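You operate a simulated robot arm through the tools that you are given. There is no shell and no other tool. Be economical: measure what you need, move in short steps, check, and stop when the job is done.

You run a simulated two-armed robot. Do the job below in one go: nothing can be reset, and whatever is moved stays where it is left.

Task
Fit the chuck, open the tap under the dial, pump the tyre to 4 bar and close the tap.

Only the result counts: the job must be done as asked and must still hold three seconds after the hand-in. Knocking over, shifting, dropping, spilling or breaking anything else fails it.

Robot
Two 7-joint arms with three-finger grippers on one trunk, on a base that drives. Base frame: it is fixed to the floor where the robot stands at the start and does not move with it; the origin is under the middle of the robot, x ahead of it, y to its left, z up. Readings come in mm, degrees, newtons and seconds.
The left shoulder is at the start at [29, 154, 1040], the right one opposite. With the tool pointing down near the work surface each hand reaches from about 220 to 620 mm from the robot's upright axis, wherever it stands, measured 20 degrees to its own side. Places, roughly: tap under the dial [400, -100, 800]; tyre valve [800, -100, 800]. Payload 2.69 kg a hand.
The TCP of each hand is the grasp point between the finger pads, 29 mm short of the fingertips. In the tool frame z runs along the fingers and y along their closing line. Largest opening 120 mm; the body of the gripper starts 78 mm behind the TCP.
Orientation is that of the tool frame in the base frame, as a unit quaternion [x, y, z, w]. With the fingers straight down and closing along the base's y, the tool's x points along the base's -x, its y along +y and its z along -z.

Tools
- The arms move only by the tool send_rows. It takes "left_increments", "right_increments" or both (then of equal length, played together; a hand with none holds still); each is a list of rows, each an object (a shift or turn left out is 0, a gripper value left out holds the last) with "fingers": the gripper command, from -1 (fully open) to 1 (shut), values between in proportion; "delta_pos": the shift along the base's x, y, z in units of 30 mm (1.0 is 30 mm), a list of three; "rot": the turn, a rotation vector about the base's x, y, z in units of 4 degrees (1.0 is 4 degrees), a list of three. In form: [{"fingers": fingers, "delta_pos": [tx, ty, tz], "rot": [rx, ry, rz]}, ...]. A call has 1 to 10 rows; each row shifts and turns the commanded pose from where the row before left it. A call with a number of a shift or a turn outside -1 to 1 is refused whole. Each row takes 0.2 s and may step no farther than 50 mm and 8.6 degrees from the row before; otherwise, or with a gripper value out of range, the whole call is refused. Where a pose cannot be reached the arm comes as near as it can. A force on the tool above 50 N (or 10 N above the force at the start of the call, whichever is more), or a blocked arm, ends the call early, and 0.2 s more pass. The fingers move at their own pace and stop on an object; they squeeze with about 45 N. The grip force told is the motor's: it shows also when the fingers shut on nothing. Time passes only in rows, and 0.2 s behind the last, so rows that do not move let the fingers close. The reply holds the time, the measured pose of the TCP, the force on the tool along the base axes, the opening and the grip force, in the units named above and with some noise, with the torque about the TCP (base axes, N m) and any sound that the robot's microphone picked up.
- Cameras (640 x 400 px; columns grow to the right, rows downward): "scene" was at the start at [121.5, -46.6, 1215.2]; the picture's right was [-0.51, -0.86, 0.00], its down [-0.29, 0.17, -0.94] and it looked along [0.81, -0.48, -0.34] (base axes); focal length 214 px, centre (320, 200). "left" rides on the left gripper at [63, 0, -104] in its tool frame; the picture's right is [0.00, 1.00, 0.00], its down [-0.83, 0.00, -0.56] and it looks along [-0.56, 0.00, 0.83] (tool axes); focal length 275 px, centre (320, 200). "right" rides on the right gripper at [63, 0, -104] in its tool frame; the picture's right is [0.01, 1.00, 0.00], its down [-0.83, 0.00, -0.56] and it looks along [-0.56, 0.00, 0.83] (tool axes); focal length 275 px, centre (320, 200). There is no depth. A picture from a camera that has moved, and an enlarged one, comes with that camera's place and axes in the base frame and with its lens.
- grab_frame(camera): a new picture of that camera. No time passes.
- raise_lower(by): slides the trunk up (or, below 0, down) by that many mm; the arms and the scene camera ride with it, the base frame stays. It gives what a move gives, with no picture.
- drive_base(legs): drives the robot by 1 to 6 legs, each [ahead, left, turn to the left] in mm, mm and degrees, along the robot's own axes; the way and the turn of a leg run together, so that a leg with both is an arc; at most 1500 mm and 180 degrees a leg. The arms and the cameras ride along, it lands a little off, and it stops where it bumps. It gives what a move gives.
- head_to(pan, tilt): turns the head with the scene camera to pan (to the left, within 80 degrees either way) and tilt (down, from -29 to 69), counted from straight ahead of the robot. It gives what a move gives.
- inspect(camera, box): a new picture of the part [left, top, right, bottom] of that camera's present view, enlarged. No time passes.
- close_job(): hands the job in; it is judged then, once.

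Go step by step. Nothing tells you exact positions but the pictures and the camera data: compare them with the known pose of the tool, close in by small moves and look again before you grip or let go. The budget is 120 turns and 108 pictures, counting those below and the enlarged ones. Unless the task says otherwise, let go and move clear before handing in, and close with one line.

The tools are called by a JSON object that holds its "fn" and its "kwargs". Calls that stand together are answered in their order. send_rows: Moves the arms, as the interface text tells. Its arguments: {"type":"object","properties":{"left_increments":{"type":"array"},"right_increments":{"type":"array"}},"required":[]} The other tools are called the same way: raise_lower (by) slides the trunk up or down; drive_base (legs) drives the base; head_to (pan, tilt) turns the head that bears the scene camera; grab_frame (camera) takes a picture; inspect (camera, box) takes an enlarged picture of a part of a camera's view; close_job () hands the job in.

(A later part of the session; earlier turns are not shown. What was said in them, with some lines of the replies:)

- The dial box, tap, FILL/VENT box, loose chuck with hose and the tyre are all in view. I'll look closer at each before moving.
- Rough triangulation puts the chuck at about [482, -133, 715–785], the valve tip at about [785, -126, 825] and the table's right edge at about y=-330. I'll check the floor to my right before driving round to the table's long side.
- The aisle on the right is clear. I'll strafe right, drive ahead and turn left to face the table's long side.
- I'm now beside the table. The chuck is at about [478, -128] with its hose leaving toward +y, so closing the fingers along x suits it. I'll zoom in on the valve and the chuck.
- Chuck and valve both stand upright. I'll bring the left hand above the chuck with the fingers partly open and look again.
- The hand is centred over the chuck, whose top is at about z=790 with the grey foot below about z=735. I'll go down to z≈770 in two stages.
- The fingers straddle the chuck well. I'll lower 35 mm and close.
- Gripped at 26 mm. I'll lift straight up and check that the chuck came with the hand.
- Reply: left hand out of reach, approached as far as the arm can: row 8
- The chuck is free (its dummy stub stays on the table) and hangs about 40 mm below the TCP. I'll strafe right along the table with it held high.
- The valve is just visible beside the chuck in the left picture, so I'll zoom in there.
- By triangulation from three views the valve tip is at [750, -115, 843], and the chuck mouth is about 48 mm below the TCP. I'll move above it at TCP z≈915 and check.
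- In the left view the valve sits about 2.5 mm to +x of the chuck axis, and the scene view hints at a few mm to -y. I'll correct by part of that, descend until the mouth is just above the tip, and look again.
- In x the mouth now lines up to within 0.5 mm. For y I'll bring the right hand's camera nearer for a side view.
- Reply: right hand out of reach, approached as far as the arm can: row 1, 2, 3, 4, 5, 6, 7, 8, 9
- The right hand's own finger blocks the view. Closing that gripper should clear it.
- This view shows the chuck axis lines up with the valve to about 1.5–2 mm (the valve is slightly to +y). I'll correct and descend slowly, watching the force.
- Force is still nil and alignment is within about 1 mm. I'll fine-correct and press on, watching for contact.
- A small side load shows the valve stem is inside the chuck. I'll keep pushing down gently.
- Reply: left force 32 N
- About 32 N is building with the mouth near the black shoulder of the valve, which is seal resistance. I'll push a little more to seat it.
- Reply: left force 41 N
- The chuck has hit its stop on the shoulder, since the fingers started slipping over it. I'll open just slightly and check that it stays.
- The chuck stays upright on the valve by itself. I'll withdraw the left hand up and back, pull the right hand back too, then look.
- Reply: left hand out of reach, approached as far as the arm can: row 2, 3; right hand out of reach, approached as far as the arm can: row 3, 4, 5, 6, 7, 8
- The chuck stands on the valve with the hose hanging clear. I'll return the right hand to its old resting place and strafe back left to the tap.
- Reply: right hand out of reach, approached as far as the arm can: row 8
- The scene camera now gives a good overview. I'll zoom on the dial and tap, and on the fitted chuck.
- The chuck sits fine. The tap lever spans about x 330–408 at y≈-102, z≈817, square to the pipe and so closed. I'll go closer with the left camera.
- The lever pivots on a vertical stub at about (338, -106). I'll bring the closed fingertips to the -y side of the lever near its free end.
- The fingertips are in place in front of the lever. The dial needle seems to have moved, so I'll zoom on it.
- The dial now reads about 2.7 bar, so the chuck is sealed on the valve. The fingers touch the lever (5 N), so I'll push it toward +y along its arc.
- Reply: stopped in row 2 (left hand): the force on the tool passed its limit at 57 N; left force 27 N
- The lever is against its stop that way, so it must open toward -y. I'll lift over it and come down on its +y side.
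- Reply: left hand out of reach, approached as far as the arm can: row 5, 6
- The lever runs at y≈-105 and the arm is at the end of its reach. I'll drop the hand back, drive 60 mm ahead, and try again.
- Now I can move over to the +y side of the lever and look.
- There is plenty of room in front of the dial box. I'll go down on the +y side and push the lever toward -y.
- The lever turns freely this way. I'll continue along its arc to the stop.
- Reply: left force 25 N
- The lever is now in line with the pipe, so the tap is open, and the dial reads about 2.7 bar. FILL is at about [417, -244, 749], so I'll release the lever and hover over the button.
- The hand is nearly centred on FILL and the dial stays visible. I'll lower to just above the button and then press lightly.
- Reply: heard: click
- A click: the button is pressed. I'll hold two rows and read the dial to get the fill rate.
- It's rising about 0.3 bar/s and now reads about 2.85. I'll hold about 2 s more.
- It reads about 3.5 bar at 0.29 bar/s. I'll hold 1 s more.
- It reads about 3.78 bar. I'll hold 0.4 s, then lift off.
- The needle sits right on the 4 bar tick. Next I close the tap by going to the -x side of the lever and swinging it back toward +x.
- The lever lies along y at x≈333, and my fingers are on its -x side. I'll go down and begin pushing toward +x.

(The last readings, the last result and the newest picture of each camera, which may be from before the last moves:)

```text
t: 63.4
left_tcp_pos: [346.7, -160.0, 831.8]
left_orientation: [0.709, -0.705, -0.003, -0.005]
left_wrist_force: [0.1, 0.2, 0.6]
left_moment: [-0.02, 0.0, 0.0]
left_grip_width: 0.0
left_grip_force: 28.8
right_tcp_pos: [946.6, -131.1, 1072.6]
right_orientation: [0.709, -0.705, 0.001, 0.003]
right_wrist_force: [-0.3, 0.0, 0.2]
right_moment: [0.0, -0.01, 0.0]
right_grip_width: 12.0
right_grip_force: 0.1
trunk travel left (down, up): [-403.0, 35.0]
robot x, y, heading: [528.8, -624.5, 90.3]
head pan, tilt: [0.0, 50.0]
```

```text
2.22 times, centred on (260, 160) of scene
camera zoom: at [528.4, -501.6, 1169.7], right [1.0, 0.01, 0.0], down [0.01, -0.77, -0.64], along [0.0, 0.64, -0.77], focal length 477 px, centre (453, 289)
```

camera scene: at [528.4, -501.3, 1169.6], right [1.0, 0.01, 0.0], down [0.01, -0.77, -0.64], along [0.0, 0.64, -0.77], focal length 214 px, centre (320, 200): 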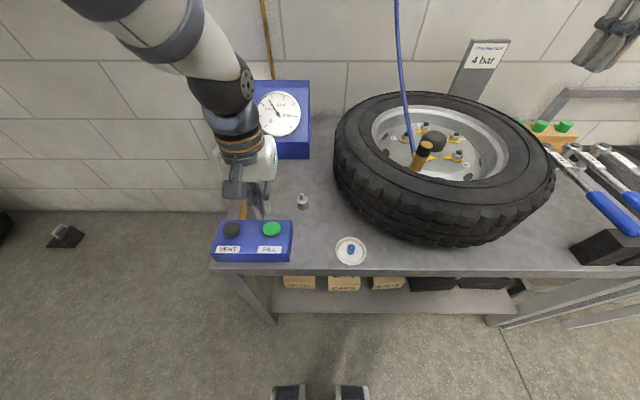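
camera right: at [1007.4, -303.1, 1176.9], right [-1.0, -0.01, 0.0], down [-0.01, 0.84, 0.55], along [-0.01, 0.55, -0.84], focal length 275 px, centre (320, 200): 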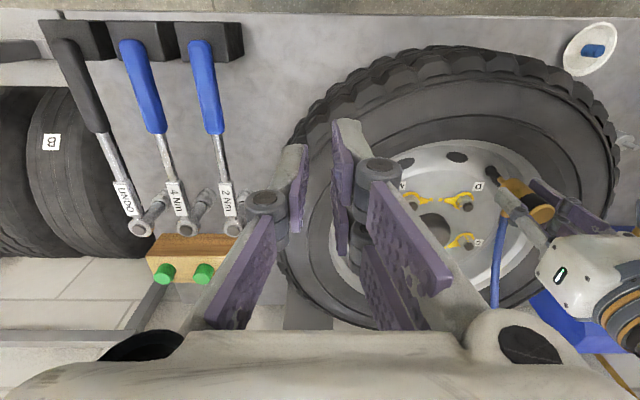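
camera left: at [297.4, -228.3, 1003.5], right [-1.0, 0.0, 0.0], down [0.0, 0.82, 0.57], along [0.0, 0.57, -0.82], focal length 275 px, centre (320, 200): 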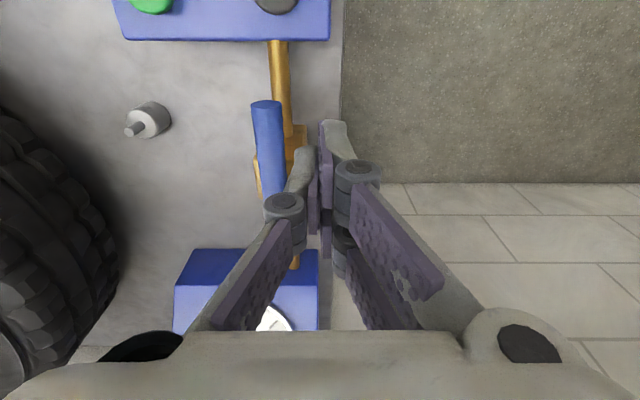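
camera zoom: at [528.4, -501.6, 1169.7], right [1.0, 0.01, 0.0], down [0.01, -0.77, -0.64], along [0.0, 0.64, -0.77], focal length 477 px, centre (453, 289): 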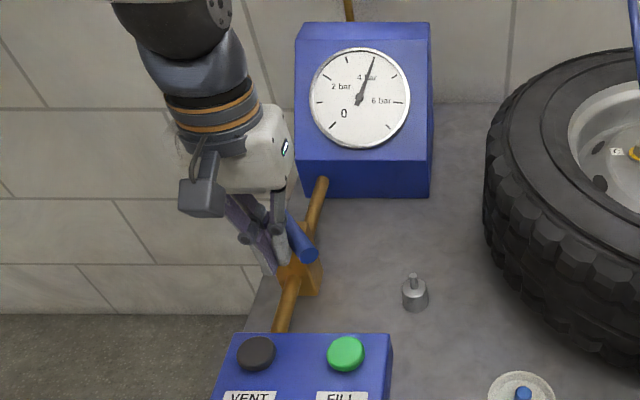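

The lever is swinging back. I'll continue along the arc to the closed stop.

{"fn": "send_rows", "kwargs": {"left_increments": [{"delta_pos": [0.5, 0.1, 0]}, {"delta_pos": [0.5, 0.25, 0]}, {"delta_pos": [0.35, 0.3, 0]}, {"delta_pos": [0.15, 0.2, 0]}, {"delta_pos": [0, 0.15, 0]}, {}]}}

{"fn": "inspect", "kwargs": {"camera": "scene", "box": [190, 70, 330, 250]}}

```text
t: 64.8
left_tcp_pos: [392.0, -134.9, 831.5]
left_orientation: [0.71, -0.704, -0.002, -0.003]
left_wrist_force: [3.7, -23.4, -0.2]
left_moment: [-0.41, -0.13, 0.01]
left_grip_width: 0.0
left_grip_force: 28.4
right_tcp_pos: [946.5, -132.8, 1073.8]
right_orientation: [0.709, -0.705, 0.001, 0.003]
right_wrist_force: [-0.5, -0.6, 0.3]
right_moment: [0.01, -0.02, -0.01]
right_grip_width: 11.9
right_grip_force: 0.0
trunk travel left (down, up): [-403.0, 35.0]
robot x, y, heading: [532.8, -621.5, 90.5]
head pan, tilt: [0.0, 50.0]
```

```text
2.22 times, centred on (260, 160) of scene
camera zoom: at [528.7, -504.1, 1169.8], right [1.0, 0.01, 0.0], down [0.01, -0.76, -0.64], along [0.0, 0.64, -0.76], focal length 477 px, centre (453, 289)
```

zoom: 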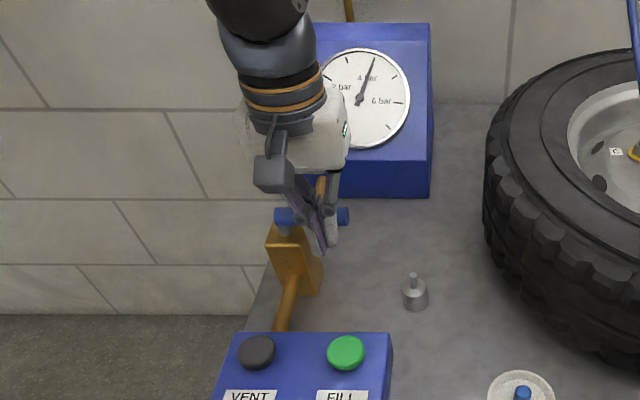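

At the stop with 23 N, so the tap is closed again. I'll withdraw and check the lever, dial and chuck.

{"fn": "send_rows", "kwargs": {"left_increments": [{"delta_pos": [0, -0.5, 0]}, {"delta_pos": [0, -0.2, 0.9]}, {"delta_pos": [0, -0.5, 1]}, {"delta_pos": [0, -0.8, 1]}, {"delta_pos": [0, -0.8, 1]}, {"delta_pos": [0, -0.8, 0.5]}, {}]}}

{"fn": "grab_frame", "kwargs": {"camera": "scene"}}

{"fn": "inspect", "kwargs": {"camera": "scene", "box": [220, 80, 320, 210]}}

{"fn": "inspect", "kwargs": {"camera": "scene", "box": [265, 85, 305, 120]}}

{"fn": "inspect", "kwargs": {"camera": "scene", "box": [370, 110, 480, 180]}}

```text
t: 66.4
left_tcp_pos: [390.5, -238.3, 965.0]
left_orientation: [0.71, -0.704, -0.004, -0.005]
left_wrist_force: [-0.2, -0.1, 0.2]
left_moment: [-0.02, 0.01, 0.03]
left_grip_width: 0.4
left_grip_force: 28.7
right_tcp_pos: [945.6, -131.9, 1072.8]
right_orientation: [0.709, -0.705, 0.001, 0.003]
right_wrist_force: [0.5, 1.1, 0.2]
right_moment: [0.03, 0.0, 0.01]
right_grip_width: 12.0
right_grip_force: 0.0
trunk travel left (down, up): [-403.0, 35.0]
robot x, y, heading: [528.8, -621.4, 90.4]
head pan, tilt: [0.0, 50.0]
```

```text
34 pictures are left
camera scene: at [528.4, -501.3, 1169.6], right [1.0, 0.01, 0.0], down [0.01, -0.77, -0.64], along [0.0, 0.64, -0.77], focal length 214 px, centre (320, 200)
```

scene: 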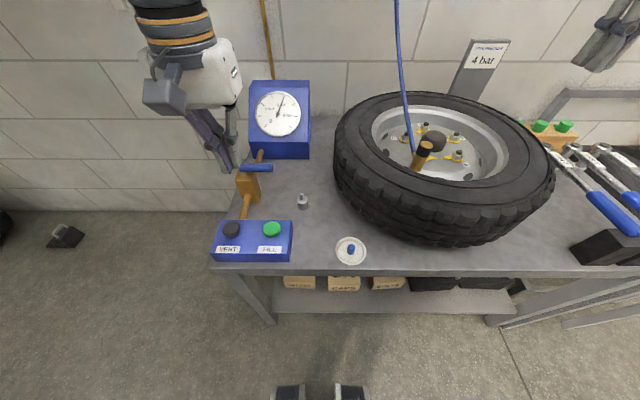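

```text
3.08 times, centred on (270, 145) of scene
camera zoom: at [528.4, -501.3, 1169.6], right [1.0, 0.01, 0.0], down [0.01, -0.77, -0.64], along [0.0, 0.64, -0.77], focal length 660 px, centre (474, 369)
```

zoom: 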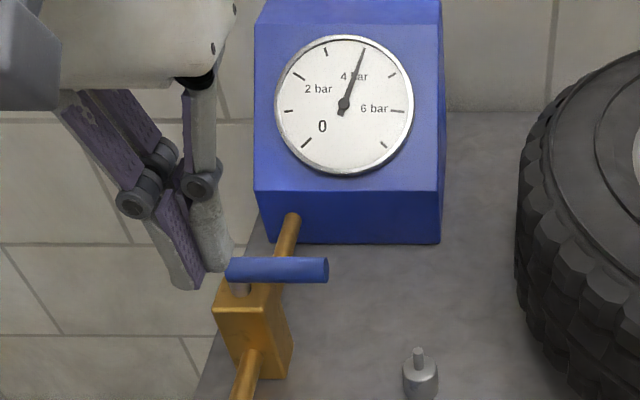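

```text
11.43 times, centred on (285, 102) of scene
camera zoom: at [528.4, -501.3, 1169.6], right [1.0, 0.01, 0.0], down [0.01, -0.77, -0.64], along [0.0, 0.64, -0.77], focal length 2451 px, centre (720, 1314)
```

zoom: 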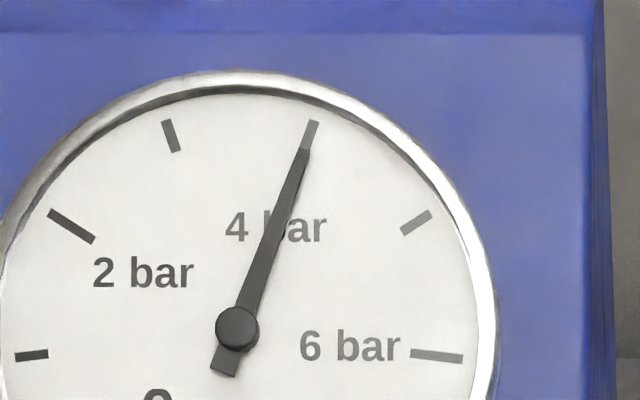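

```text
5.71 times, centred on (425, 145) of scene
camera zoom: at [528.4, -501.3, 1169.6], right [1.0, 0.01, 0.0], down [0.01, -0.77, -0.64], along [0.0, 0.64, -0.77], focal length 1226 px, centre (-280, 514)
```

zoom: 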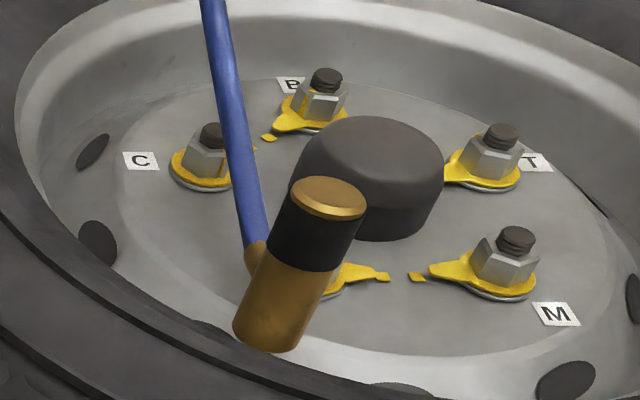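

The dial holds at 4 bar, the lever is square to the pipe again, the chuck is seated on the valve and both hands are clear. I'm handing in.

{"fn": "close_job", "kwargs": {}}

```text
The job is handed in.
```

The chuck is fitted on the tyre valve, the tyre is pumped to 4 bar on the dial, the tap is closed again, and the job is handed in.
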